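You operate a simulated robot arm through the tools that you are given. There is no shell and no other tool. Be economical: measure what you need, move in short steps, check, and stop when the job is done.

You are at the controls of a simulated robot arm. One attempt, no reset.

## Task
Set the brown carton on the wrapping turntable and give it 2 wraps of film.
Fine: swing the film arm clear after. Where these are worked on the way, their far stop is far enough and under half their travel is too little: film arm.

The check looks at the end state, three seconds after you hand in, the way a careful person would. Anything else that was tipped, shoved, dropped, spilled or broken makes it a failure.

## Robot
A 7-joint arm with a fingered hand, fixed in place. Base frame: the origin is at the foot of the arm, x ahead of it, y to its left, z up; the work surface is at about z = 0.8. Units: m, rad, N and s.
With the tool pointing down near the work surface it reaches from about 0.2 to 0.8 m from the base axis. Its first joint turns from -2.897 to 2.897 rad. Payload 4.9 kg.
Tool frame: the origin (TCP) lies between the finger pads and is the grasp point; the fingertips stand 0.032 m ahead of it; z points along the fingers, y is the line along which they close. Largest opening 0.192 m; the body of the gripper starts 0.089 m behind the TCP. The gripper is a hand of 3 fingers: y runs from the thumb to the fingers, the wrist lies at [0, 0, -0.267] in the tool frame.
Orientation is that of the tool frame in the base frame, as a unit quaternion [w, x, y, z]. With the fingers straight down and closing along the base's y, the tool's x points along the base's -x, its y along +y and its z along -z.

## Interface
- The arm moves only by the tool apply_moves. Its arguments are lists of equal length, an entry for each row: "offset": the shift along the tool's x, y, z in m, a list of three; "rotation": the turn, a rotation vector about the tool's x, y, z in rad, a list of three. In form: {"offset": [[tx, ty, tz], ...], "rotation": [[ax, ay, az], ...]}. A call has 1 to 20 rows; each row shifts and turns the commanded pose from where the row before left it, along the tool's axes as they then stand. A row lasts 0.2 s, in which the tool goes at most 0.05 m and 0.15 rad; a call with a longer step from one row to the next is refused whole. Where a pose cannot be reached the arm comes as near as it can. A force on the tool above 40 N (or 10 N above the force at the start of the call, whichever is more), or a blocked arm, ends the call early, and 0.2 s more pass. In this call time passes only in rows, and 0.2 s behind the last. It gives the time, the measured TCP pose, the force on the tool (base axes), the opening and the grip force at its end, in the units of the frame above (readings bear some noise), with the torque about the TCP (base axes, N m) and any sound that the robot's microphone picked up.
- Cameras (640 x 400 px; columns grow to the right, rows downward): "scene" is fixed at [0.3906, -0.6512, 1.4391]; the picture's right is [0.95, -0.32, 0.00], its down [-0.20, -0.60, -0.77] and it looks along [0.25, 0.73, -0.63] (base axes); focal length 217 px, centre (320, 200). "wrist" rides on the gripper at [0.08, -0.046, -0.113] in the tool frame; the picture's right is [0.50, 0.87, 0.00], its down [-0.67, 0.39, -0.63] and it looks along [-0.55, 0.32, 0.78] (tool axes); focal length 226 px, centre (320, 200). There is no depth. A picture from a camera that has moved, and an enlarged one, comes with that camera's place and axes in the base frame and with its lens. The place of the scene camera against the robot may be out by one fixed shift of up to 0.012 m in any direction.
- snapshot(camera): a new picture of that camera. The clock stands still meanwhile.
- finger_targets(finger1, finger2, thumb_bend): sets how far each is bent, from 0 (flat) to 1 (curled in); at 0.3 the hand is open as for a grip, at 0.7 the pads meet at the TCP. One left out holds its place. A second passes; each finger stops where it meets its share of the squeeze, and holds until it gets a number again. It is the only way to open and close the hand. It gives what a move gives, with no picture; readings hold the bend of each and the force on the fingers (four entries, about 0 where the hand has none), thumb and palm.
- inspect(camera, box): a new picture of the part [left, top, right, bottom] of that camera's present view, enlarged. The clock stands still meanwhile.
- finish_job(): hands the job in; it is judged then, once.

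Go step by step. Nothing tells you positions but the pictures and the camera data: compare them with the known pose of the tool, close in by small moves and look again before you grip or let go. The budget is 120 turns and 64 pictures, counting those below and the enlarged ones. Unless the task says otherwise, let go and move clear before handing in, and close with one line.

The tools are called after "Call:" as name(argument=value, ...) on one line, values as JSON. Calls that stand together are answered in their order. apply_moves: Moves the arm, as the interface text tells. Its arguments: {"type":"object","properties":{"offset":{"type":"array","items":{"type":"array","items":{"type":"number"}}},"rotation":{"type":"array","items":{"type":"array","items":{"type":"number"}}}},"required":["offset","rotation"]} The other tools are called the same way: finger_targets (finger1, finger2, thumb_bend) moves the fingers one by one; snapshot (camera) takes a picture; inspect (camera, box) takes an enlarged picture of a part of a camera's view; finish_job () hands the job in.

At the start:

```text
clock: 0.0
eef_pos: [0.5233, 0.0678, 1.3111]
ee_rot: [0.001, 0.0, 1.0, 0.0]
wrist_force: [-1.0, -0.3, -0.7]
ft_torque: [0.03, 0.02, -0.04]
finger_gap: 0.192
grasp_force: 0.0
shape: jaw
bend: [0.3, 0.3, 0.3]
finger forces: [0.0, 0.1, 0.0, 0.0, 0.0, 0.0]
```

scene: 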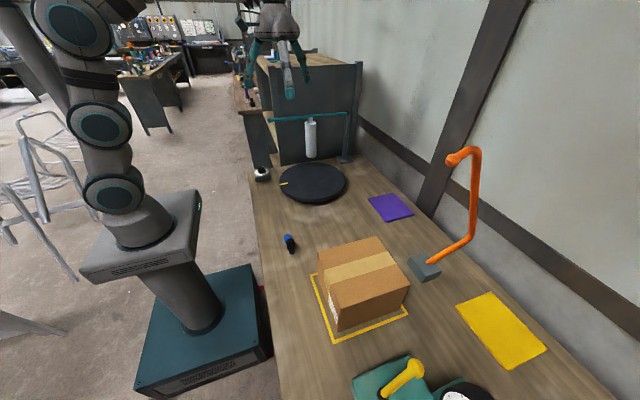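
wrist: 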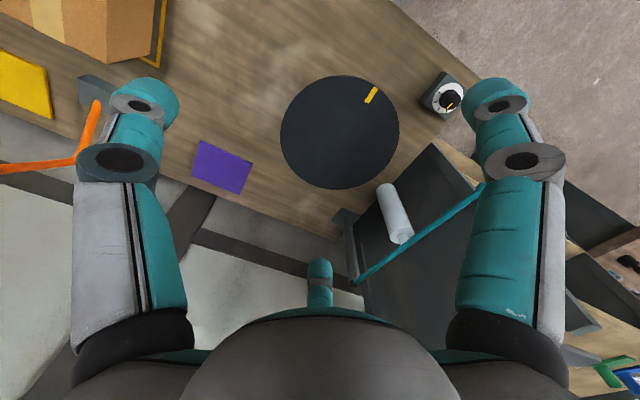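

I see the carton on a yellow-outlined spot in the near part of the bench, the dark turntable further away with a film arm and roll behind it, and a small dial next to it. I'll look closer at these before moving.

Call:
inspect(camera="scene", box=[220, 80, 400, 215])

Call:
inspect(camera="wrist", box=[270, 60, 480, 270])

Call:
inspect(camera="scene", box=[270, 210, 470, 400])

```text
2.96 times, centred on (310, 148) of scene
camera zoom: at [0.3906, -0.6512, 1.4391], right [0.95, -0.32, 0.0], down [-0.2, -0.6, -0.77], along [0.25, 0.73, -0.63], focal length 644 px, centre (350, 356)
```

zoom: 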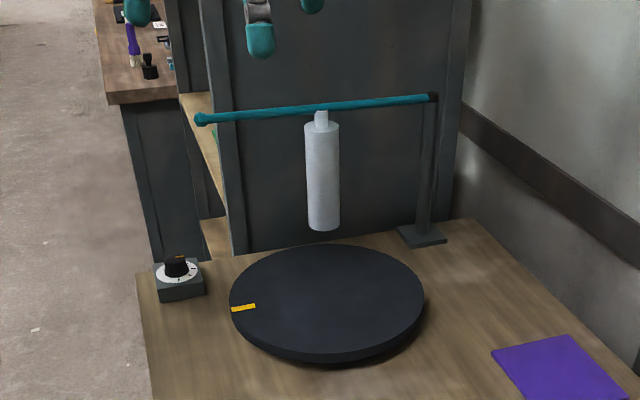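

```text
1.90 times, centred on (375, 165) of wrist
camera zoom: at [0.4457, 0.0216, 1.4229], right [-0.5, 0.87, 0.0], down [0.67, 0.39, 0.63], along [0.55, 0.32, -0.78], focal length 431 px, centre (215, 267)
```

zoom: 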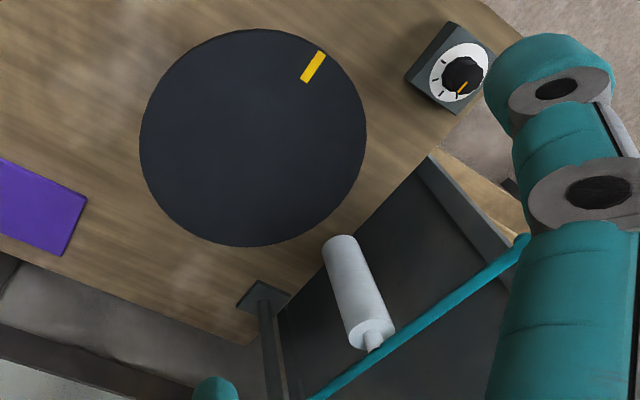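

```text
2.11 times, centred on (370, 305) of scene
camera zoom: at [0.3906, -0.6512, 1.4391], right [0.95, -0.32, 0.0], down [-0.2, -0.6, -0.77], along [0.25, 0.73, -0.63], focal length 457 px, centre (215, -21)
```

zoom: 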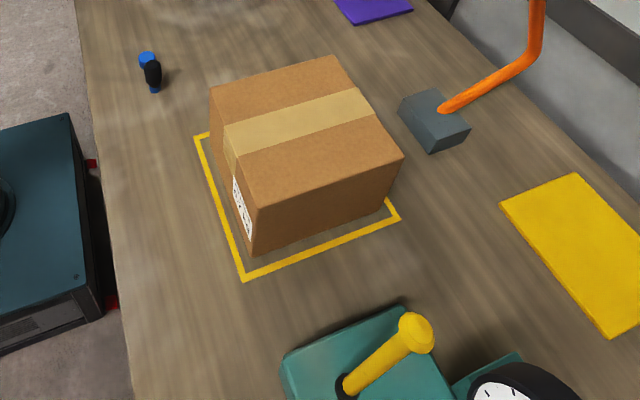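

The carton is about 0.195 × 0.165 × 0.135 m with its centre near (0.606, -0.370), and it is square to the base. The turntable centre is near (0.637, 0.20), and the film boom hinges near (0.905, 0.40) at z≈1.08. I'll move above the carton and look again.

Call:
apply_moves(offset=[[-0.0083, -0.0438, 0], [-0.0083, -0.0438, 0], [-0.0083, -0.0438, 0], [-0.0083, -0.0438, 0], [-0.0083, -0.0438, 0], [-0.0083, -0.0438, 0], [-0.0083, -0.0438, 0], [-0.0083, -0.0438, 0], [-0.0083, -0.0438, 0], [-0.0083, -0.0438, 0], [0, 0, 0.04], [0, 0, 0.04], [0, 0, 0.04]], rotation=[[0, 0, 0], [0, 0, 0], [0, 0, 0], [0, 0, 0], [0, 0, 0], [0, 0, 0], [0, 0, 0], [0, 0, 0], [0, 0, 0], [0, 0, 0], [0, 0, 0], [0, 0, 0], [0, 0, 0]])

Call:
snapshot(camera="wrist")

Call:
snapshot(camera="scene")

```text
clock: 2.8
eef_pos: [0.5674, -0.3352, 1.1541]
ee_rot: [0.0, 0.0, 1.0, 0.0]
wrist_force: [-0.3, -0.6, -0.4]
ft_torque: [-0.02, -0.02, 0.0]
finger_gap: 0.1916
grasp_force: 0.0
shape: jaw
bend: [0.3, 0.3, 0.3]
finger forces: [0.0, 0.1, 0.0, 0.0, 0.0, 0.0]
out of reach, approached as far as the arm can: row 7, 8, 9, 10
```

```text
58 pictures are left
camera wrist: at [0.4881, -0.3798, 1.2666], right [-0.5, 0.87, 0.0], down [0.67, 0.39, 0.63], along [0.55, 0.32, -0.78], focal length 226 px, centre (320, 200)
```

wrist: 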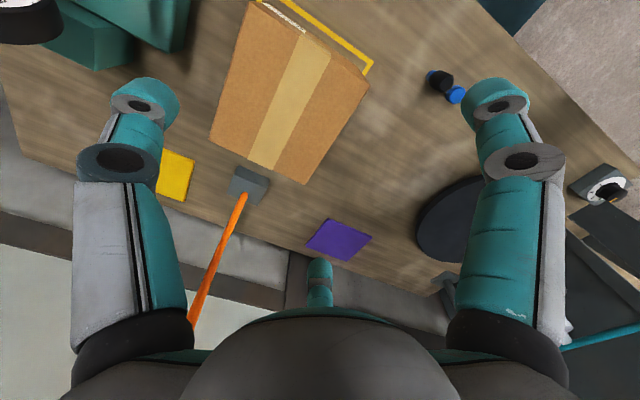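

```text
57 pictures are left
```

scene: 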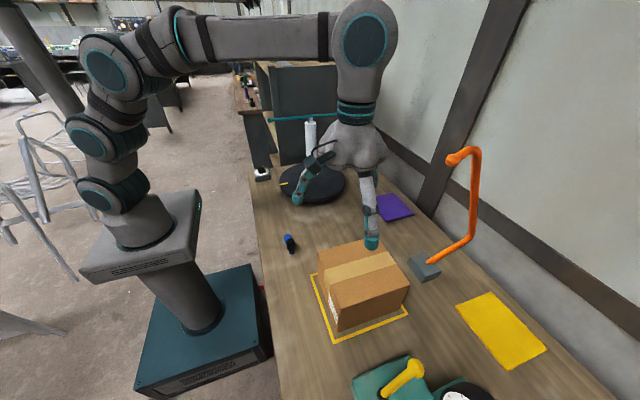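

The wrist view confirms the carton at x 0.512–0.704, y -0.453 to -0.292. The arm stopped short because it was too high up there, so I'll go down a little and check what pose the command is at.

Call:
apply_moves(offset=[[0, 0, 0.02], [0, 0, 0.0]], rotation=[[0, 0, 0], [0, 0, 0]])

```text
clock: 3.4
eef_pos: [0.5681, -0.3345, 1.1357]
ee_rot: [0.0, -0.001, 1.0, 0.0]
wrist_force: [0.0, 0.2, 0.2]
ft_torque: [-0.01, 0.0, 0.0]
finger_gap: 0.1918
grasp_force: 0.0
shape: jaw
bend: [0.3, 0.3, 0.3]
finger forces: [0.0, 0.1, 0.0, 0.0, 0.1, 0.0]
```

The command follows the measured pose. I'll centre over the carton now.

Call:
apply_moves(offset=[[-0.0195, -0.0187, 0.02], [-0.0195, -0.0188, 0.02], [0, 0, 0.02], [0, 0, 0]], rotation=[[0, 0, 0], [0, 0, 0], [0, 0, 0], [0, 0, 0]])

Call:
snapshot(camera="wrist")

Call:
snapshot(camera="scene")

```text
clock: 4.4
eef_pos: [0.6067, -0.3704, 1.0742]
ee_rot: [0.0, 0.0, 1.0, 0.001]
wrist_force: [0.6, 0.1, -0.7]
ft_torque: [0.04, 0.02, -0.01]
finger_gap: 0.192
grasp_force: 0.0
shape: jaw
bend: [0.3, 0.3, 0.3]
finger forces: [0.0, 0.0, 0.0, 0.0, 0.0, 0.0]
```

```text
56 pictures are left
camera wrist: at [0.5273, -0.4163, 1.1865], right [-0.5, 0.87, 0.0], down [0.67, 0.39, 0.63], along [0.55, 0.32, -0.78], focal length 226 px, centre (320, 200)
```

wrist: 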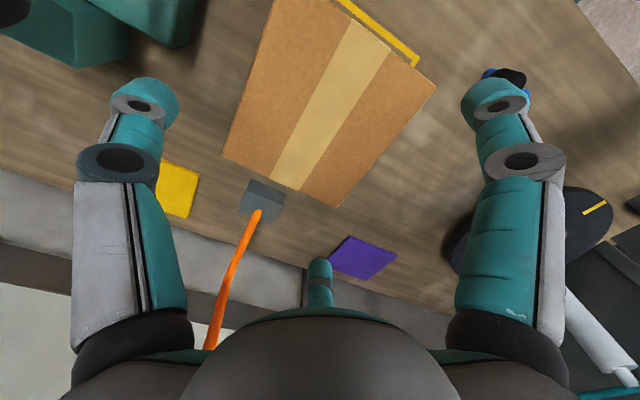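

```text
55 pictures are left
```

scene: 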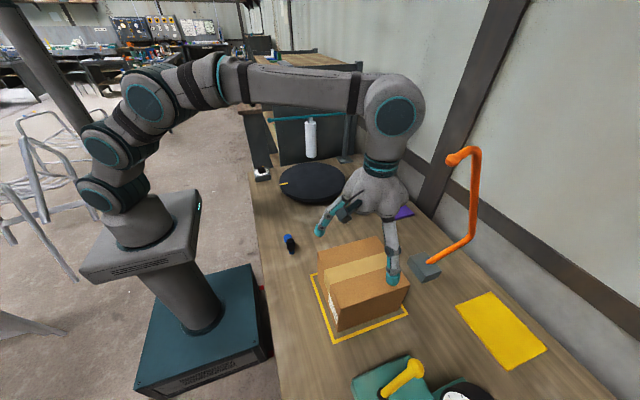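

The hand is centred over the carton within a few millimetres. I'm descending, and the contact limit should stop me if a fingertip touches.

Call:
apply_moves(offset=[[-0.002, 0, 0.03], [0, 0, 0.03], [0, 0, 0.02], [0, 0, 0.02], [0, 0, 0.0]], rotation=[[0, 0, 0], [0, 0, 0], [0, 0, 0], [0, 0, 0], [0, 0, 0]])

Call:
snapshot(camera="wrist")

Call:
inspect(camera="scene", box=[270, 180, 470, 360])

```text
clock: 5.6
eef_pos: [0.6082, -0.3713, 0.9737]
ee_rot: [0.0, 0.0, 1.0, 0.0]
wrist_force: [0.0, -0.4, 0.0]
ft_torque: [0.02, -0.02, -0.02]
finger_gap: 0.1918
grasp_force: 0.1
shape: jaw
bend: [0.3, 0.3, 0.3]
finger forces: [0.1, 0.0, 0.1, 0.0, 0.1, 0.0]
```

```text
54 pictures are left
camera wrist: at [0.5287, -0.4169, 1.0864], right [-0.5, 0.87, 0.0], down [0.67, 0.39, 0.63], along [0.55, 0.32, -0.78], focal length 226 px, centre (320, 200)
```

wrist: 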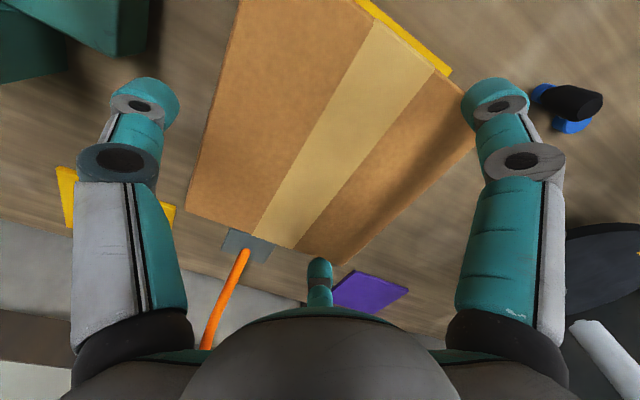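

```text
2.22 times, centred on (370, 270) of scene
camera zoom: at [0.3906, -0.6512, 1.4391], right [0.95, -0.32, 0.0], down [-0.2, -0.6, -0.77], along [0.25, 0.73, -0.63], focal length 483 px, centre (209, 44)
```

zoom: 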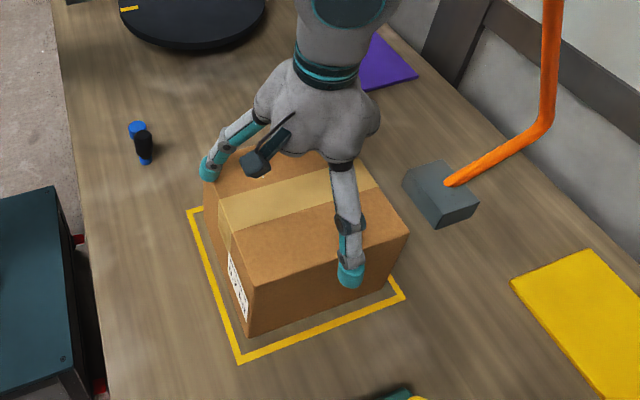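

The hand turns out to be a tripod, with a thumb and two fingers about 120° apart at roughly 0.1 m radius. In this orientation the two fingers would come down on the carton's top edges. I'll lift a little and see how wide the hand goes with less bend.

Call:
apply_moves(offset=[[0, 0, -0.04], [0, 0, -0.04], [0, 0, -0.02]], rotation=[[0, 0, 0], [0, 0, 0], [0, 0, 0]])

Call:
finger_targets(finger1=0.1, finger2=0.1, thumb_bend=0.1)

Call:
snapshot(camera="wrist")

Call:
inspect(camera="scene", box=[270, 140, 470, 320])

```text
clock: 6.4
eef_pos: [0.6096, -0.3723, 1.0738]
ee_rot: [0.0, 0.0, 1.0, 0.0]
wrist_force: [-0.8, -1.0, -0.1]
ft_torque: [0.0, 0.02, 0.02]
finger_gap: 0.1916
grasp_force: 0.1
shape: jaw
bend: [0.3, 0.3, 0.3]
finger forces: [0.0, 0.0, 0.1, 0.0, 0.0, 0.0]
```

```text
clock: 7.4
eef_pos: [0.6075, -0.3729, 1.0737]
ee_rot: [0.0, 0.001, 1.0, 0.001]
wrist_force: [0.5, 0.1, 0.3]
ft_torque: [-0.03, -0.03, -0.03]
finger_gap: 0.2174
grasp_force: 0.1
shape: fingers
bend: [0.1, 0.1, 0.1]
finger forces: [0.0, 0.0, 0.1, 0.0, 0.0, 0.1]
```

```text
52 pictures are left
camera wrist: at [0.5292, -0.4179, 1.1855], right [-0.5, 0.87, 0.0], down [0.67, 0.39, 0.63], along [0.55, 0.32, -0.78], focal length 226 px, centre (320, 200)
```

wrist: 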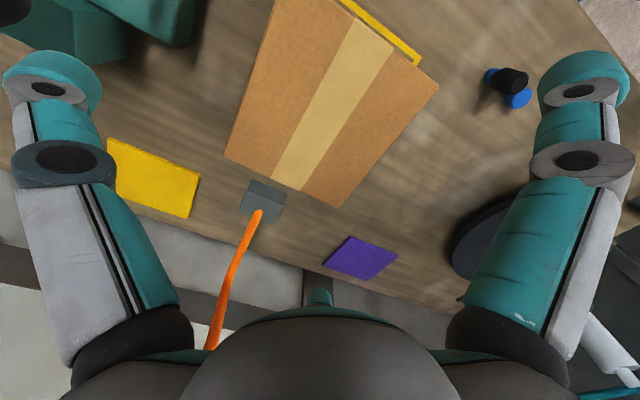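

```text
2.22 times, centred on (370, 230) of scene
camera zoom: at [0.3906, -0.6512, 1.4391], right [0.95, -0.32, 0.0], down [-0.2, -0.6, -0.77], along [0.25, 0.73, -0.63], focal length 483 px, centre (209, 133)
```

zoom: 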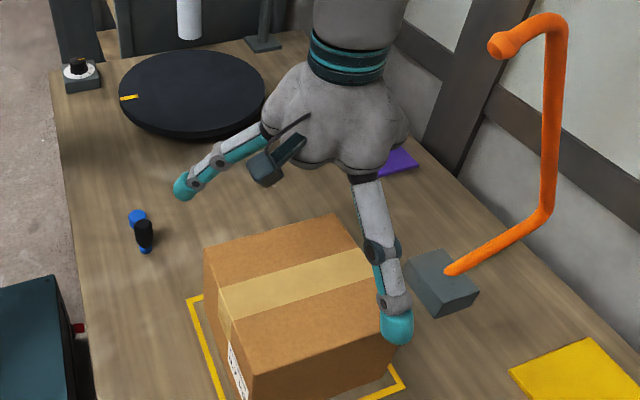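

With bend at 0.1 the fingers clear the carton well. I'll turn the hand 90° so the thumb meets the robot-side short face and the two fingers straddle the two long faces.

Call:
apply_moves(offset=[[0, 0, 0], [0, 0, 0], [0, 0, 0], [0, 0, 0], [0, 0, 0], [0, 0, 0], [0, 0, 0], [0, 0, 0], [0, 0, 0], [0, 0, 0], [0, 0, 0]], rotation=[[0, 0, 0.1428], [0, 0, 0.1428], [0, 0, 0.1428], [0, 0, 0.1428], [0, 0, 0.1428], [0, 0, 0.1428], [0, 0, 0.1428], [0, 0, 0.1428], [0, 0, 0.1428], [0, 0, 0.1428], [0, 0, 0.1428]])

Call:
snapshot(camera="wrist")

Call:
inspect(camera="scene", box=[270, 140, 470, 320])

```text
clock: 9.8
eef_pos: [0.6094, -0.3714, 1.0739]
ee_rot: [0.001, 0.708, 0.706, 0.0]
wrist_force: [-0.4, 0.7, -0.7]
ft_torque: [-0.04, 0.04, -0.01]
finger_gap: 0.2172
grasp_force: 0.2
shape: fingers
bend: [0.1, 0.1, 0.1]
finger forces: [0.0, 0.0, 0.0, 0.0, 0.0, 0.0]
```

```text
50 pictures are left
camera wrist: at [0.5635, -0.2913, 1.1866], right [0.87, 0.5, 0.0], down [0.39, -0.67, 0.63], along [0.31, -0.55, -0.78], focal length 226 px, centre (320, 200)
```

wrist: 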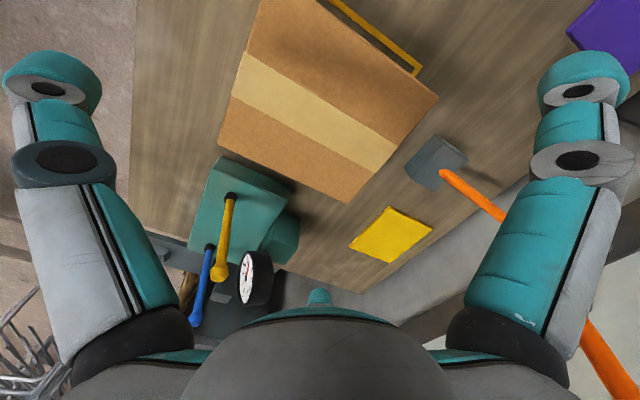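

```text
2.22 times, centred on (370, 230) of scene
camera zoom: at [0.3906, -0.6512, 1.4391], right [0.95, -0.32, 0.0], down [-0.2, -0.6, -0.77], along [0.25, 0.73, -0.63], focal length 483 px, centre (209, 133)
```

zoom: 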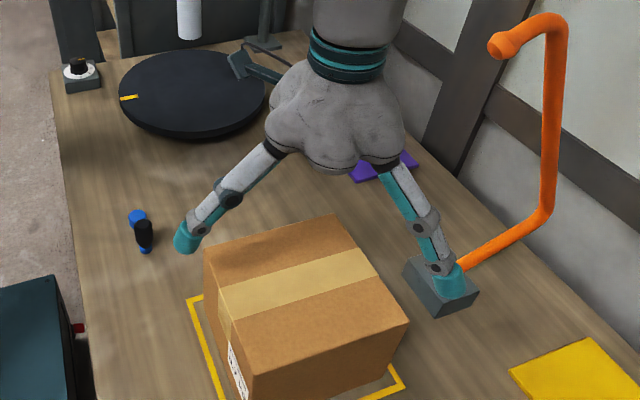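

The hand is centred on the carton at (0.608, -0.370) with all three fingers clear. I'll descend to grasp height now.

Call:
apply_moves(offset=[[0, 0, 0.04], [0, 0, 0.04], [0, 0, 0.04], [0, 0, 0.04], [0, 0, 0.022], [0, 0, 0.02], [0, 0, 0]], rotation=[[0, 0, 0], [0, 0, 0], [0, 0, 0], [0, 0, 0], [0, 0, 0], [0, 0, 0], [0, 0, 0]])

Call:
inspect(camera="scene", box=[270, 180, 470, 360])

```text
clock: 11.1
eef_pos: [0.6145, -0.3732, 0.8998]
ee_rot: [0.01, 0.707, 0.707, 0.002]
wrist_force: [-2.2, 1.0, 12.0]
ft_torque: [0.29, 0.26, 0.07]
finger_gap: 0.2237
grasp_force: 9.2
shape: fingers
bend: [0.06, 0.08, 0.09]
finger forces: [7.8, 3.8, 0.1, 0.0, 6.5, 0.0]
stopped in row 6: the force on the tool passed its limit at 55 N (the readings are from after the stop); the commanded pose is now the measured one
```

```text
2.22 times, centred on (370, 270) of scene
camera zoom: at [0.3906, -0.6512, 1.4391], right [0.95, -0.32, 0.0], down [-0.2, -0.6, -0.77], along [0.25, 0.73, -0.63], focal length 483 px, centre (209, 44)
```

zoom: 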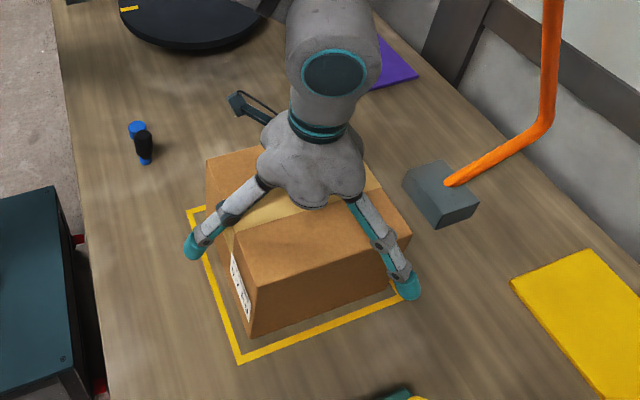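

The splayed fingers met the carton's top edges, so deep insertion won't work and a shallower fingertip grip is needed. I'll back up, correct the small tilt, and shift toward -x so the fingers sit near the carton's middle and the thumb can press more vertically.

Call:
apply_moves(offset=[[0, 0, -0.03], [0, 0, -0.03], [0, 0, -0.03]], rotation=[[0, 0, 0], [0.017, 0.0114, 0], [0, 0, 0]])

Call:
inspect(camera="scene", box=[270, 180, 470, 360])

Call:
snapshot(camera="wrist")

```text
clock: 11.9
eef_pos: [0.6114, -0.3743, 0.9868]
ee_rot: [-0.003, 0.707, 0.707, 0.001]
wrist_force: [-0.4, -0.2, 0.1]
ft_torque: [0.01, -0.03, -0.01]
finger_gap: 0.2183
grasp_force: 0.1
shape: fingers
bend: [0.1, 0.1, 0.1]
finger forces: [0.0, 0.0, 0.1, 0.0, 0.0, 0.0]
```

```text
2.22 times, centred on (370, 270) of scene
camera zoom: at [0.3906, -0.6512, 1.4391], right [0.95, -0.32, 0.0], down [-0.2, -0.6, -0.77], along [0.25, 0.73, -0.63], focal length 483 px, centre (209, 44)
```

zoom: 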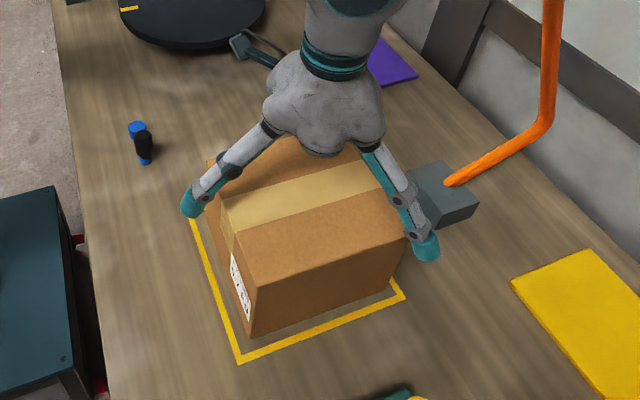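

```text
46 pictures are left
camera wrist: at [0.5662, -0.2946, 1.0998], right [0.87, 0.5, 0.0], down [0.39, -0.67, 0.63], along [0.31, -0.54, -0.78], focal length 226 px, centre (320, 200)
```

wrist: 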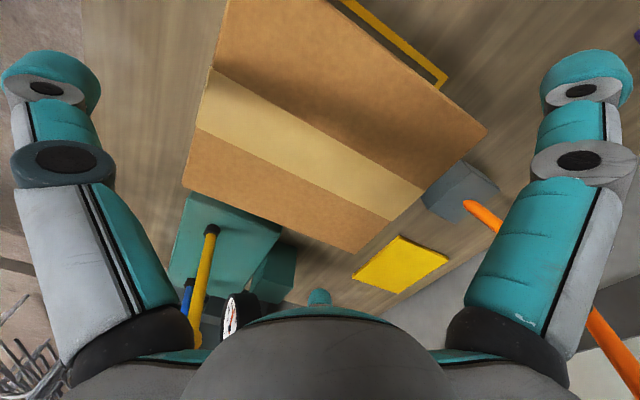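

The carton hasn't moved. I'll shift the hand to x≈0.575, lower to a fingertip grip height of about 0.945, and look before closing.

Call:
apply_moves(offset=[[0.003, -0.018, 0], [0, -0.018, 0.012], [0, 0, 0.02], [0, 0, 0.01], [0, 0, 0]], rotation=[[-0.003, -0.0057, 0], [0, 0, 0], [0, 0, 0], [0, 0, 0], [0, 0, 0]])

Call:
finger_targets(finger1=0.22, finger2=0.22, thumb_bend=0.35)

Call:
inspect(camera="scene", box=[290, 210, 430, 340])

```text
clock: 13.1
eef_pos: [0.5745, -0.3717, 0.9456]
ee_rot: [0.001, 0.707, 0.707, -0.001]
wrist_force: [0.6, 0.1, -0.7]
ft_torque: [0.0, -0.02, -0.02]
finger_gap: 0.2181
grasp_force: 0.0
shape: fingers
bend: [0.1, 0.1, 0.1]
finger forces: [0.1, 0.0, 0.0, 0.0, 0.1, 0.0]
```

```text
clock: 14.1
eef_pos: [0.5757, -0.3719, 0.9444]
ee_rot: [0.0, 0.707, 0.707, -0.001]
wrist_force: [1.2, -0.4, -1.0]
ft_torque: [0.0, -0.01, -0.01]
finger_gap: 0.1699
grasp_force: 0.0
shape: fingers
bend: [0.22, 0.22, 0.35]
finger forces: [0.1, 0.0, 0.0, 0.0, 0.0, 0.0]
```

```text
3.08 times, centred on (360, 275) of scene
camera zoom: at [0.3906, -0.6512, 1.4391], right [0.95, -0.32, 0.0], down [-0.2, -0.6, -0.77], along [0.25, 0.73, -0.63], focal length 668 px, centre (197, -31)
```

zoom: 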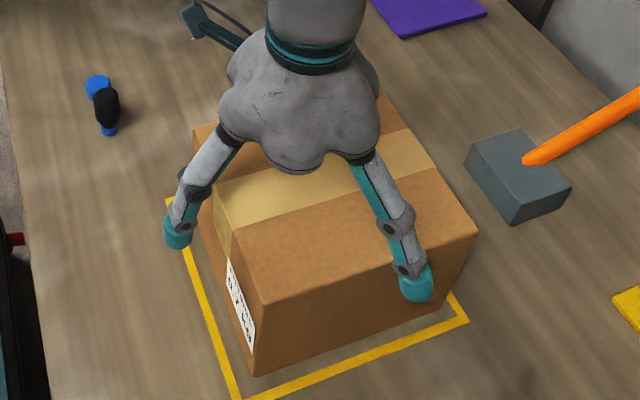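

There's no contact yet, and the fingertips overlap the top of the side faces by about 2 cm. I'll close a bit more.

Call:
finger_targets(finger1=0.4, finger2=0.4)

Call:
finger_targets(thumb_bend=0.6)

Call:
inspect(camera="scene", box=[290, 210, 430, 340])

```text
clock: 15.1
eef_pos: [0.5756, -0.3699, 0.9476]
ee_rot: [0.003, 0.707, 0.707, 0.0]
wrist_force: [5.8, 0.0, 10.8]
ft_torque: [-0.05, -0.57, -0.03]
finger_gap: 0.1553
grasp_force: 14.7
shape: fingers
bend: [0.31, 0.3, 0.35]
finger forces: [14.2, 14.3, 0.1, 0.0, 0.0, 0.0]
```

```text
clock: 16.1
eef_pos: [0.5738, -0.3728, 0.9454]
ee_rot: [0.001, 0.707, 0.707, -0.001]
wrist_force: [-11.4, -2.7, 19.3]
ft_torque: [-0.03, 0.84, 0.01]
finger_gap: 0.1365
grasp_force: 27.8
shape: fingers
bend: [0.3, 0.29, 0.49]
finger forces: [14.1, 15.1, 0.0, 0.0, 26.8, 0.0]
```

```text
3.08 times, centred on (360, 275) of scene
camera zoom: at [0.3906, -0.6512, 1.4391], right [0.95, -0.32, 0.0], down [-0.2, -0.6, -0.77], along [0.25, 0.73, -0.63], focal length 668 px, centre (197, -31)
```

zoom: 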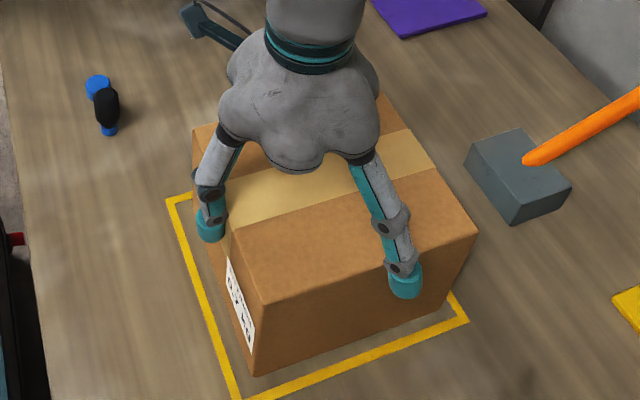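

All three digits are gripping: about 14 N on each finger and 27 N on the thumb. I'll try a small slow lift and check for slip.

Call:
apply_moves(offset=[[0, 0, -0.01], [0, 0, -0.01], [0, 0, -0.01], [0, 0, 0]], rotation=[[0, 0, 0], [0, 0, 0], [0, 0, 0], [0, 0, 0]])

Call:
inspect(camera="scene", box=[290, 210, 430, 340])

```text
clock: 17.1
eef_pos: [0.5746, -0.371, 0.9739]
ee_rot: [0.001, 0.707, 0.707, -0.001]
wrist_force: [0.0, -0.5, -6.8]
ft_torque: [0.0, 0.27, -0.04]
finger_gap: 0.1287
grasp_force: 19.4
shape: fingers
bend: [0.3, 0.3, 0.53]
finger forces: [12.6, 11.6, 0.0, 0.0, 14.1, 0.1]
```

```text
3.08 times, centred on (360, 275) of scene
camera zoom: at [0.3906, -0.6512, 1.4391], right [0.95, -0.32, 0.0], down [-0.2, -0.6, -0.77], along [0.25, 0.73, -0.63], focal length 668 px, centre (197, -31)
```

zoom: 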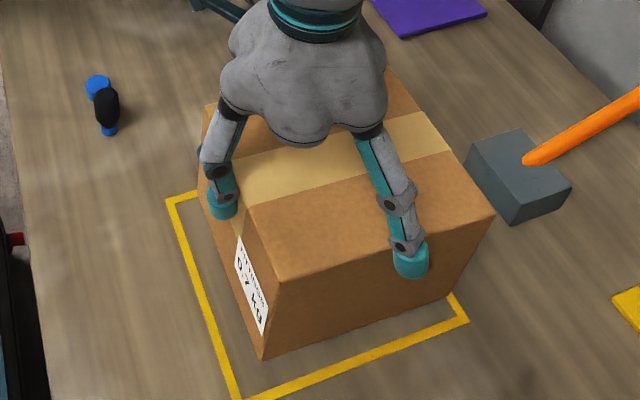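

The carton is off the bench and level, with a 0.7 kg label that matches the reading. I'll raise it further and carry it toward the turntable gently.

Call:
apply_moves(offset=[[0, 0, -0.01], [0, 0, -0.02], [0, 0, -0.02], [0, 0, -0.01], [0.01, 0, 0], [0.02, 0, 0], [0.025, 0, 0], [0.025, 0, 0], [0.025, 0, 0], [0.025, 0, 0], [0.025, 0, 0], [0.025, 0, 0], [0.025, 0, 0], [0.025, 0, 0], [0.02, 0, 0], [0.01, 0, 0], [0, 0, 0]], rotation=[[0, 0, 0], [0, 0, 0], [0, 0, 0], [0, 0, 0], [0, 0, 0], [0, 0, 0], [0, 0, 0], [0, 0, 0], [0, 0, 0], [0, 0, 0], [0, 0, 0], [0, 0, 0], [0, 0, 0], [0, 0, 0], [0, 0, 0], [0, 0, 0], [0, 0, 0]])

Call:
snapshot(camera="scene")

Call:
snapshot(camera="wrist")

```text
clock: 20.7
eef_pos: [0.5776, -0.1107, 1.034]
ee_rot: [0.0, 0.707, 0.707, 0.0]
wrist_force: [-0.7, -0.7, -6.0]
ft_torque: [0.02, 0.29, 0.02]
finger_gap: 0.1285
grasp_force: 18.5
shape: fingers
bend: [0.3, 0.3, 0.53]
finger forces: [12.4, 11.5, 0.0, 0.0, 13.8, 0.0]
```

```text
42 pictures are left
```

scene: 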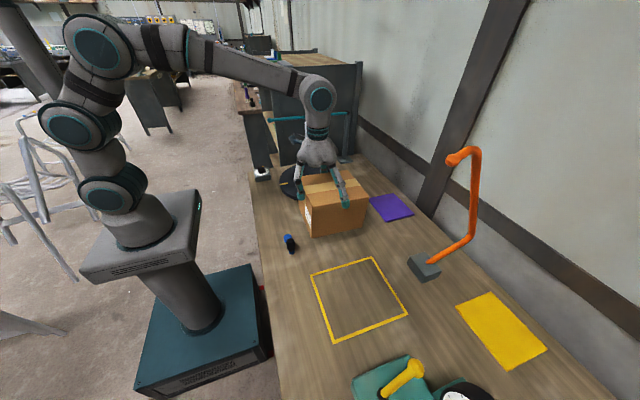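

```text
41 pictures are left
camera wrist: at [0.5321, -0.0304, 1.1469], right [0.87, 0.5, 0.0], down [0.39, -0.67, 0.63], along [0.32, -0.55, -0.77], focal length 226 px, centre (320, 200)
```

wrist: 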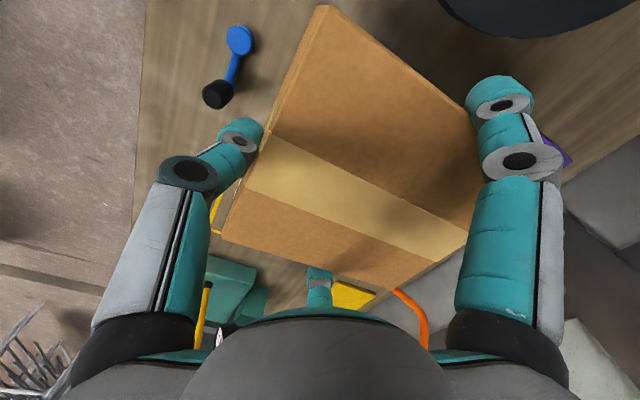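

The carton rides securely about 0.05 m ahead of the hand in x. I take the disc centre to be near (0.643, 0.202), so I'm carrying on to above it.

Call:
apply_moves(offset=[[0.01, 0, 0], [0.02, 0.002, 0], [0.025, 0.002, 0], [0.025, 0.002, 0], [0.025, 0.002, 0], [0.025, 0.002, 0], [0.025, 0.002, 0], [0.025, 0.002, 0], [0.025, 0.0015, 0], [0.025, 0, 0], [0.025, 0, 0], [0.025, 0, 0], [0.02, 0, 0], [0.012, 0, 0], [0, 0, 0]], rotation=[[0, 0, 0], [0, 0, 0], [0, 0, 0], [0, 0, 0], [0, 0, 0], [0, 0, 0], [0, 0, 0], [0, 0, 0], [0, 0, 0], [0, 0, 0], [0, 0, 0], [0, 0, 0], [0, 0, 0], [0, 0, 0], [0, 0, 0]])

Call:
inspect(camera="scene", box=[230, 90, 400, 225])

Call:
snapshot(camera="wrist")

```text
clock: 23.9
eef_pos: [0.5915, 0.203, 1.0338]
ee_rot: [0.0, 0.707, 0.707, -0.001]
wrist_force: [0.0, -0.2, -5.9]
ft_torque: [-0.01, 0.32, 0.01]
finger_gap: 0.1281
grasp_force: 18.9
shape: fingers
bend: [0.3, 0.3, 0.53]
finger forces: [12.3, 11.5, 0.1, 0.0, 13.7, 0.0]
```

```text
2.96 times, centred on (315, 158) of scene
camera zoom: at [0.3906, -0.6512, 1.4391], right [0.95, -0.32, 0.0], down [-0.2, -0.6, -0.77], along [0.25, 0.73, -0.63], focal length 644 px, centre (335, 326)
```

zoom: 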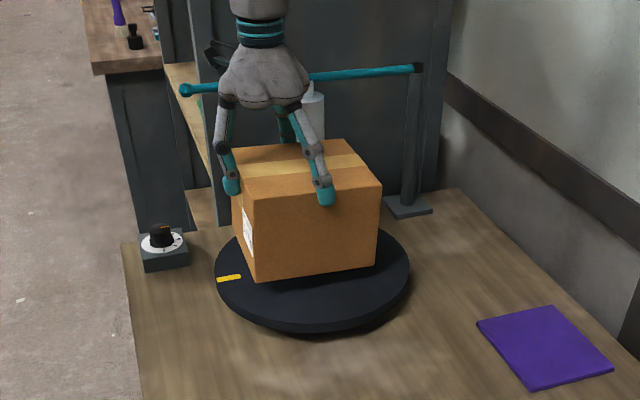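

```text
39 pictures are left
camera wrist: at [0.5459, 0.2829, 1.1461], right [0.87, 0.5, 0.0], down [0.39, -0.67, 0.63], along [0.32, -0.55, -0.77], focal length 226 px, centre (320, 200)
```

wrist: 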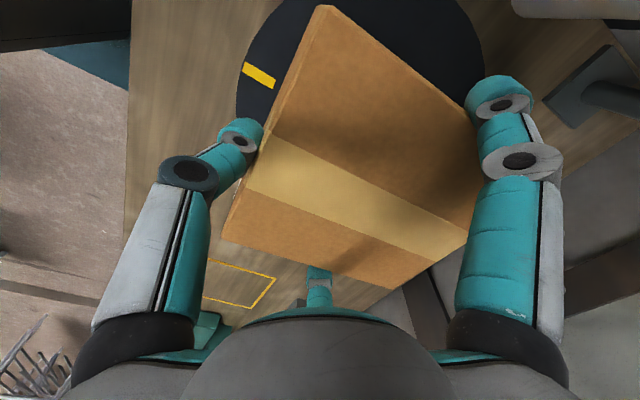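

The carton is over the disc and looks centred. I'm lowering it in stages and watching the force for touchdown.

Call:
apply_moves(offset=[[0, 0, 0.015], [0, 0, 0.015], [0, 0, 0.005], [0, 0, 0]], rotation=[[0, 0, 0], [0, 0, 0], [0, 0, 0], [0, 0, 0]])

Call:
inspect(camera="scene", box=[230, 90, 400, 225])

```text
clock: 24.9
eef_pos: [0.5914, 0.2018, 1.0029]
ee_rot: [0.001, 0.706, 0.708, 0.001]
wrist_force: [-7.8, 5.8, 7.5]
ft_torque: [0.05, -0.64, 0.3]
finger_gap: 0.1278
grasp_force: 20.7
shape: fingers
bend: [0.3, 0.3, 0.53]
finger forces: [15.4, 9.7, 0.0, 0.0, 16.0, 0.0]
```

```text
2.96 times, centred on (315, 158) of scene
camera zoom: at [0.3906, -0.6512, 1.4391], right [0.95, -0.32, 0.0], down [-0.2, -0.6, -0.77], along [0.25, 0.73, -0.63], focal length 644 px, centre (335, 326)
```

zoom: 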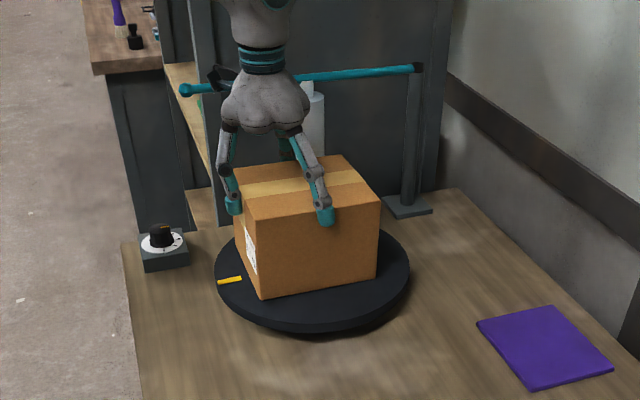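

The carton is touching down and the disc top is at about z 0.857. That puts the disc centre near (0.638, 0.19), so I'll lift slightly, nudge 1 cm toward -y and set it down centred.

Call:
apply_moves(offset=[[0, 0, -0.015], [-0.011, 0, 0], [0, 0, 0.008], [0, 0, 0.003], [0, 0, 0]], rotation=[[0, 0, 0], [0, 0, 0], [0, 0, 0], [0, 0, 0], [0, 0, 0]])

```text
clock: 26.1
eef_pos: [0.5919, 0.1917, 1.0052]
ee_rot: [0.001, 0.707, 0.707, 0.0]
wrist_force: [-2.4, -1.8, -3.2]
ft_torque: [0.03, 0.14, -0.09]
finger_gap: 0.1281
grasp_force: 19.6
shape: fingers
bend: [0.3, 0.3, 0.53]
finger forces: [12.1, 13.3, 0.0, 0.0, 14.0, 0.1]
```

Nearly all down, so I'll lower the last 2 mm and release by opening the fingers in small steps.

Call:
apply_moves(offset=[[0, 0, 0.002], [0, 0, 0]], rotation=[[0, 0, 0], [0, 0, 0]])

Call:
finger_targets(thumb_bend=0.45, finger1=0.27, finger2=0.27)

Call:
finger_targets(thumb_bend=0.2, finger1=0.15, finger2=0.15)

Call:
inspect(camera="scene", box=[230, 90, 400, 225])

```text
clock: 26.7
eef_pos: [0.5919, 0.1909, 1.0031]
ee_rot: [0.001, 0.707, 0.707, 0.0]
wrist_force: [-7.4, -1.1, 4.9]
ft_torque: [0.02, -0.21, -0.05]
finger_gap: 0.1277
grasp_force: 20.3
shape: fingers
bend: [0.3, 0.3, 0.53]
finger forces: [12.1, 12.6, 0.1, 0.0, 16.3, 0.1]
```

```text
clock: 27.7
eef_pos: [0.5908, 0.1902, 1.0021]
ee_rot: [0.001, 0.707, 0.707, 0.0]
wrist_force: [-0.2, -0.1, 0.5]
ft_torque: [0.01, 0.01, -0.02]
finger_gap: 0.1428
grasp_force: 0.5
shape: fingers
bend: [0.27, 0.27, 0.45]
finger forces: [0.2, 0.3, 0.0, 0.0, 0.0, 0.0]
```

```text
clock: 28.7
eef_pos: [0.5921, 0.1912, 1.001]
ee_rot: [0.0, 0.707, 0.707, 0.0]
wrist_force: [-0.1, -0.4, 0.1]
ft_torque: [0.0, 0.02, 0.01]
finger_gap: 0.1997
grasp_force: 0.1
shape: fingers
bend: [0.15, 0.15, 0.2]
finger forces: [0.0, 0.0, 0.0, 0.0, 0.0, 0.0]
```

```text
2.96 times, centred on (315, 158) of scene
camera zoom: at [0.3906, -0.6512, 1.4391], right [0.95, -0.32, 0.0], down [-0.2, -0.6, -0.77], along [0.25, 0.73, -0.63], focal length 644 px, centre (335, 326)
```

zoom: 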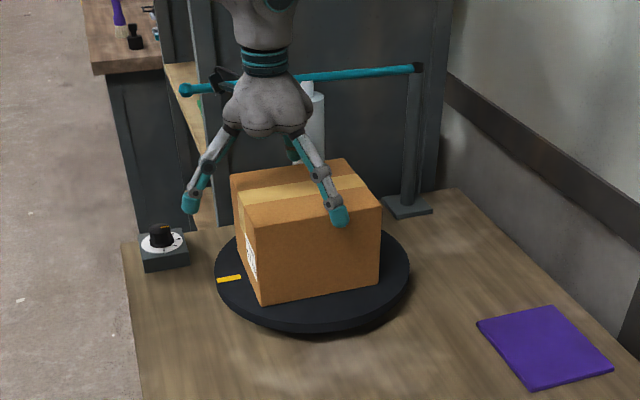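

The carton sits well on the disc. I'll rise, move over to the robot side and turn the hand back to get a close look at the dial.

Call:
apply_moves(offset=[[0, 0, -0.03], [0, 0, -0.04], [0, 0, -0.04], [0, 0, -0.02], [0.0133, -0.0407, 0], [0.0133, -0.0407, 0], [0.0133, -0.0407, 0], [0.0133, -0.0407, 0], [0.0133, -0.0407, 0], [0.0133, -0.0407, 0], [0.0133, -0.0407, 0], [0, 0, 0]], rotation=[[0, 0, 0], [0, 0, 0], [0, 0, 0], [0, 0, 0], [0, 0, 0], [0, 0, 0], [0, 0, 0], [0, 0, 0], [0, 0, 0], [0, 0, 0], [0, 0, 0], [0, 0, 0]])

Call:
apply_moves(offset=[[0, 0, 0], [0, 0, 0], [0, 0, 0], [0, 0, 0], [0, 0, 0], [0, 0, 0], [0, 0, 0], [0, 0, 0], [0, 0, 0], [0, 0, 0], [0, 0, 0]], rotation=[[0, 0, -0.1428], [0, 0, -0.1428], [0, 0, -0.1428], [0, 0, -0.1428], [0, 0, -0.1428], [0, 0, -0.1428], [0, 0, -0.1428], [0, 0, -0.1428], [0, 0, -0.1428], [0, 0, -0.1428], [0, 0, -0.1428]])

Call:
snapshot(camera="wrist")

Call:
snapshot(camera="scene")

```text
clock: 31.3
eef_pos: [0.3055, 0.2821, 1.135]
ee_rot: [0.0, 0.707, 0.707, 0.001]
wrist_force: [0.1, 0.2, -0.2]
ft_torque: [-0.03, -0.01, -0.02]
finger_gap: 0.1997
grasp_force: 0.0
shape: fingers
bend: [0.15, 0.15, 0.2]
finger forces: [0.0, 0.0, 0.0, 0.1, 0.0, 0.0]
```

```text
clock: 33.7
eef_pos: [0.3063, 0.2829, 1.1321]
ee_rot: [0.0, -0.001, 1.0, -0.002]
wrist_force: [-0.2, -0.3, -0.8]
ft_torque: [-0.02, -0.03, -0.03]
finger_gap: 0.1998
grasp_force: 0.0
shape: fingers
bend: [0.15, 0.15, 0.2]
finger forces: [0.0, 0.0, 0.1, 0.0, 0.0, 0.0]
```

```text
36 pictures are left
camera wrist: at [0.2275, 0.2381, 1.2441], right [-0.5, 0.86, 0.0], down [0.67, 0.39, 0.63], along [0.55, 0.32, -0.78], focal length 226 px, centre (320, 200)
```

wrist: 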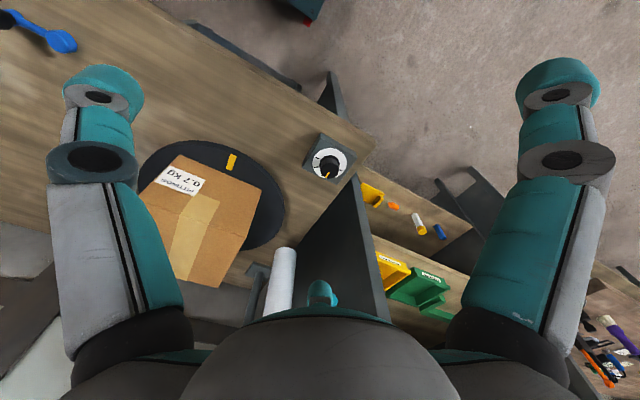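

```text
35 pictures are left
```

scene: 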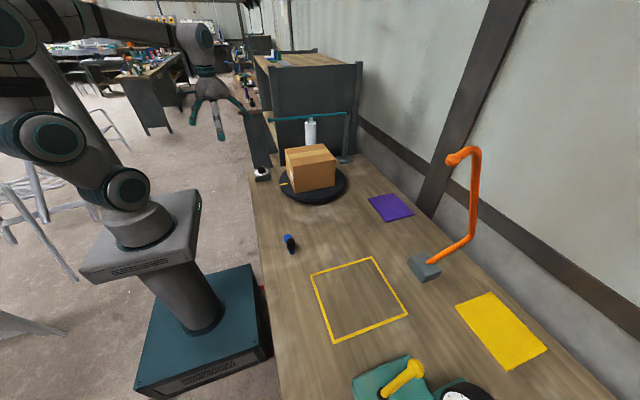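

Call:
inspect(camera="wrist", box=[295, 120, 365, 195])

Call:
inspect(camera="scene", box=[240, 150, 290, 190])

```text
5.33 times, centred on (330, 158) of wrist
camera zoom: at [0.2275, 0.2381, 1.2441], right [-0.5, 0.86, 0.0], down [0.67, 0.39, 0.63], along [0.55, 0.32, -0.78], focal length 1206 px, centre (267, 427)
```

zoom: 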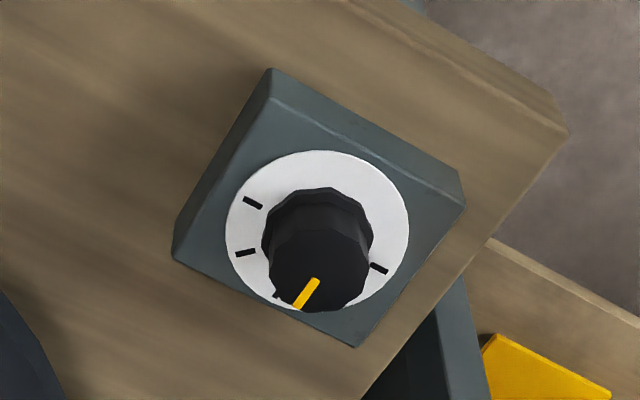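

```text
10.00 times, centred on (265, 170) of scene
camera zoom: at [0.3906, -0.6512, 1.4391], right [0.95, -0.32, 0.0], down [-0.2, -0.6, -0.77], along [0.25, 0.73, -0.63], focal length 2173 px, centre (870, 500)
```

zoom: 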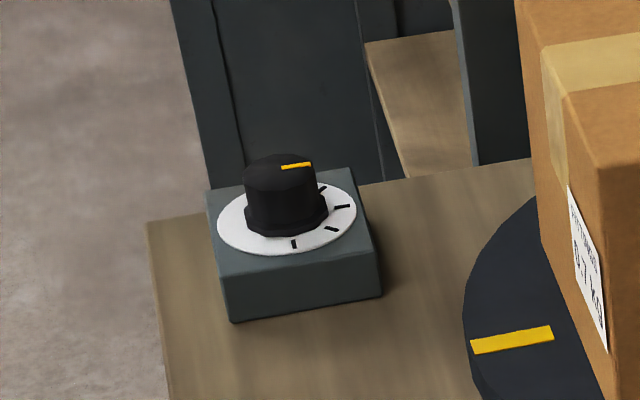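

The dial has five unnumbered ticks and its pointer is on the middle one, so its purpose isn't clear yet. Next I'll locate the film arm precisely from the unobstructed scene view before swinging it in.

Call:
inspect(camera="scene", box=[250, 100, 370, 210])

```text
3.64 times, centred on (310, 155) of scene
camera zoom: at [0.3906, -0.6512, 1.4391], right [0.95, -0.32, 0.0], down [-0.2, -0.6, -0.77], along [0.25, 0.73, -0.63], focal length 790 px, centre (356, 364)
```

zoom: 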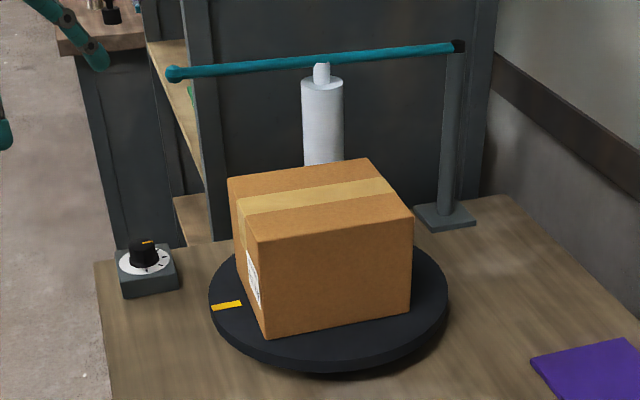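

The boom hinges at about (0.907, 0.407) and its free end is at (0.4975, 0.42, 1.075), only a few cm in front of the dark panel. I'll turn the hand so a single finger points to +y and can hook behind the boom's free end, then come up beside it.

Call:
apply_moves(offset=[[0, 0, -0.02], [0, 0, 0], [0, 0, 0], [0, 0, 0], [0, 0, 0], [0, 0, 0], [0, 0, 0], [0, 0, 0]], rotation=[[0, 0, -0.1496], [0, 0, -0.1496], [0, 0, -0.1496], [0, 0, -0.1496], [0, 0, -0.1496], [0, 0, -0.1496], [0, 0, -0.1496], [0, 0, 0]])

Call:
apply_moves(offset=[[-0.0196, -0.0313, 0], [-0.0196, -0.0313, 0], [-0.0196, -0.0313, 0], [-0.0196, -0.0313, 0], [-0.0196, -0.0313, 0], [0, 0, 0]], rotation=[[0, 0, 0], [0, 0, 0], [0, 0, 0], [0, 0, 0], [0, 0, 0], [0, 0, 0]])

Call:
snapshot(camera="wrist")

Call:
inspect(camera="scene", box=[220, 70, 390, 210])

```text
clock: 35.5
eef_pos: [0.3074, 0.2841, 1.1508]
ee_rot: [0.0, -0.501, 0.866, 0.0]
wrist_force: [0.0, 0.4, 0.1]
ft_torque: [0.01, 0.02, -0.01]
finger_gap: 0.1998
grasp_force: 0.1
shape: fingers
bend: [0.15, 0.15, 0.2]
finger forces: [0.1, 0.0, 0.0, 0.0, 0.0, 0.0]
```

```text
clock: 36.9
eef_pos: [0.4909, 0.2891, 1.1514]
ee_rot: [-0.001, -0.501, 0.866, 0.0]
wrist_force: [0.6, 0.4, 0.1]
ft_torque: [-0.03, 0.01, -0.01]
finger_gap: 0.1997
grasp_force: 0.1
shape: fingers
bend: [0.15, 0.15, 0.2]
finger forces: [0.1, 0.0, 0.1, 0.0, 0.0, 0.1]
```

```text
31 pictures are left
camera wrist: at [0.4914, 0.1975, 1.2633], right [-1.0, 0.0, 0.0], down [0.0, 0.78, 0.63], along [0.0, 0.63, -0.78], focal length 226 px, centre (320, 200)
```

wrist: 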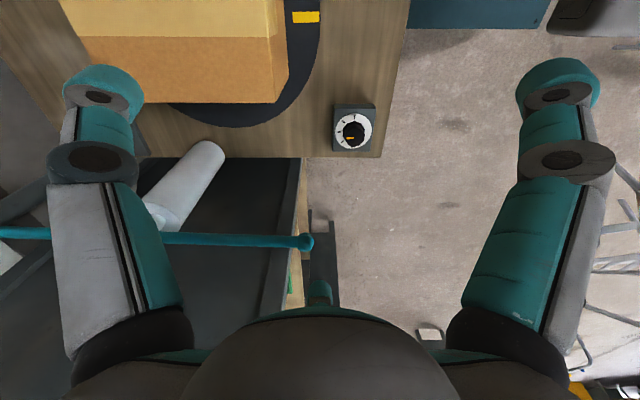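

```text
2.86 times, centred on (305, 140) of scene
camera zoom: at [0.3906, -0.6512, 1.4391], right [0.95, -0.32, 0.0], down [-0.2, -0.6, -0.77], along [0.25, 0.73, -0.63], focal length 621 px, centre (363, 371)
```

zoom: 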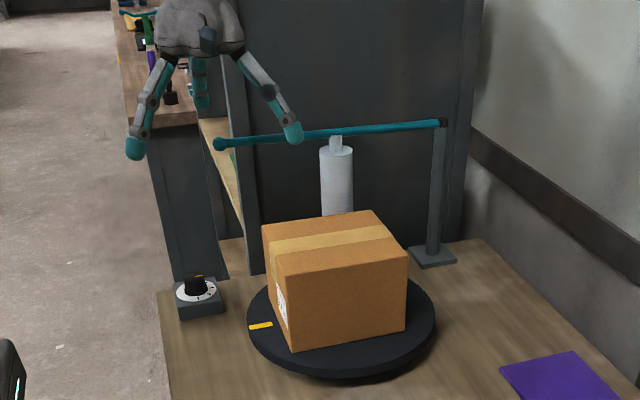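

The boom's free end is at (0.509, 0.418) and the panel edge starts at x≈0.54. The hook finger's tip is above it at about (0.491, 0.424), so I'll shift it behind the ball and lower.

Call:
apply_moves(offset=[[-0.0187, 0.0067, 0], [-0.0187, 0.0067, 0], [0, 0, 0.02], [0, 0, 0.02], [0, 0, 0.02], [0, 0, 0.016], [0, 0, 0]], rotation=[[0, 0, 0], [0, 0, 0], [0, 0, 0], [0, 0, 0], [0, 0, 0], [0, 0, 0], [0, 0, 0]])

Call:
snapshot(camera="wrist")

Call:
inspect(camera="scene", box=[220, 70, 390, 210])

```text
clock: 38.5
eef_pos: [0.4979, 0.3293, 1.076]
ee_rot: [-0.001, -0.5, 0.866, -0.001]
wrist_force: [-0.1, 0.7, 0.5]
ft_torque: [0.02, -0.05, -0.02]
finger_gap: 0.1995
grasp_force: 0.1
shape: fingers
bend: [0.15, 0.15, 0.2]
finger forces: [0.0, 0.0, 0.0, 0.1, 0.1, 0.0]
```

```text
29 pictures are left
camera wrist: at [0.4984, 0.238, 1.1878], right [-1.0, 0.0, 0.0], down [0.0, 0.78, 0.63], along [0.0, 0.63, -0.78], focal length 226 px, centre (320, 200)
```

wrist: 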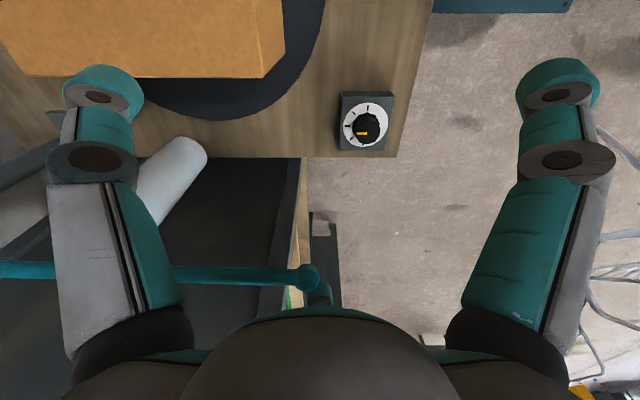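

```text
2.86 times, centred on (305, 140) of scene
camera zoom: at [0.3906, -0.6512, 1.4391], right [0.95, -0.32, 0.0], down [-0.2, -0.6, -0.77], along [0.25, 0.73, -0.63], focal length 621 px, centre (363, 371)
```

zoom: 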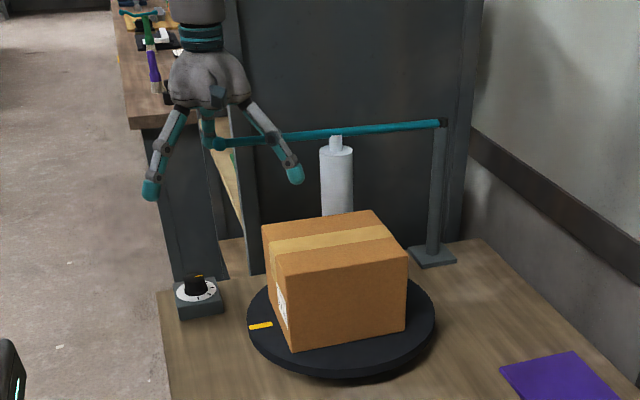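

The finger is now behind the ball end. I'll shift 14 mm inboard and pull the boom gently toward -y, watching the force.

Call:
apply_moves(offset=[[-0.007, -0.0121, 0], [0.0149, -0.0093, 0], [0.0149, -0.0093, 0], [0.0149, -0.0093, 0], [0.0149, -0.0093, 0], [0.0149, -0.0093, 0], [0, 0, 0]], rotation=[[0, 0, 0], [0, 0, 0], [0, 0, 0], [0, 0, 0], [0, 0, 0], [0, 0, 0], [0, 0, 0]])

Call:
snapshot(camera="wrist")

```text
clock: 40.1
eef_pos: [0.5165, 0.2416, 1.0741]
ee_rot: [-0.001, -0.5, 0.866, -0.002]
wrist_force: [0.8, 1.3, 0.7]
ft_torque: [0.03, 0.01, -0.03]
finger_gap: 0.1995
grasp_force: 0.0
shape: fingers
bend: [0.15, 0.14, 0.2]
finger forces: [0.1, 0.9, 0.1, 0.1, 0.0, 0.0]
```

```text
27 pictures are left
camera wrist: at [0.516, 0.1505, 1.1877], right [-1.0, 0.0, 0.0], down [0.0, 0.78, 0.63], along [0.0, 0.63, -0.78], focal length 226 px, centre (320, 200)
```

wrist: 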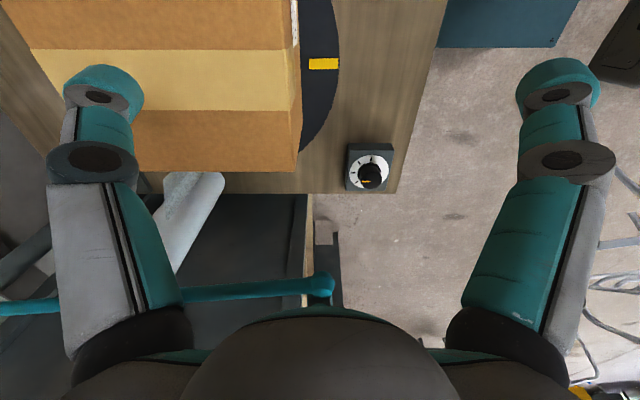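

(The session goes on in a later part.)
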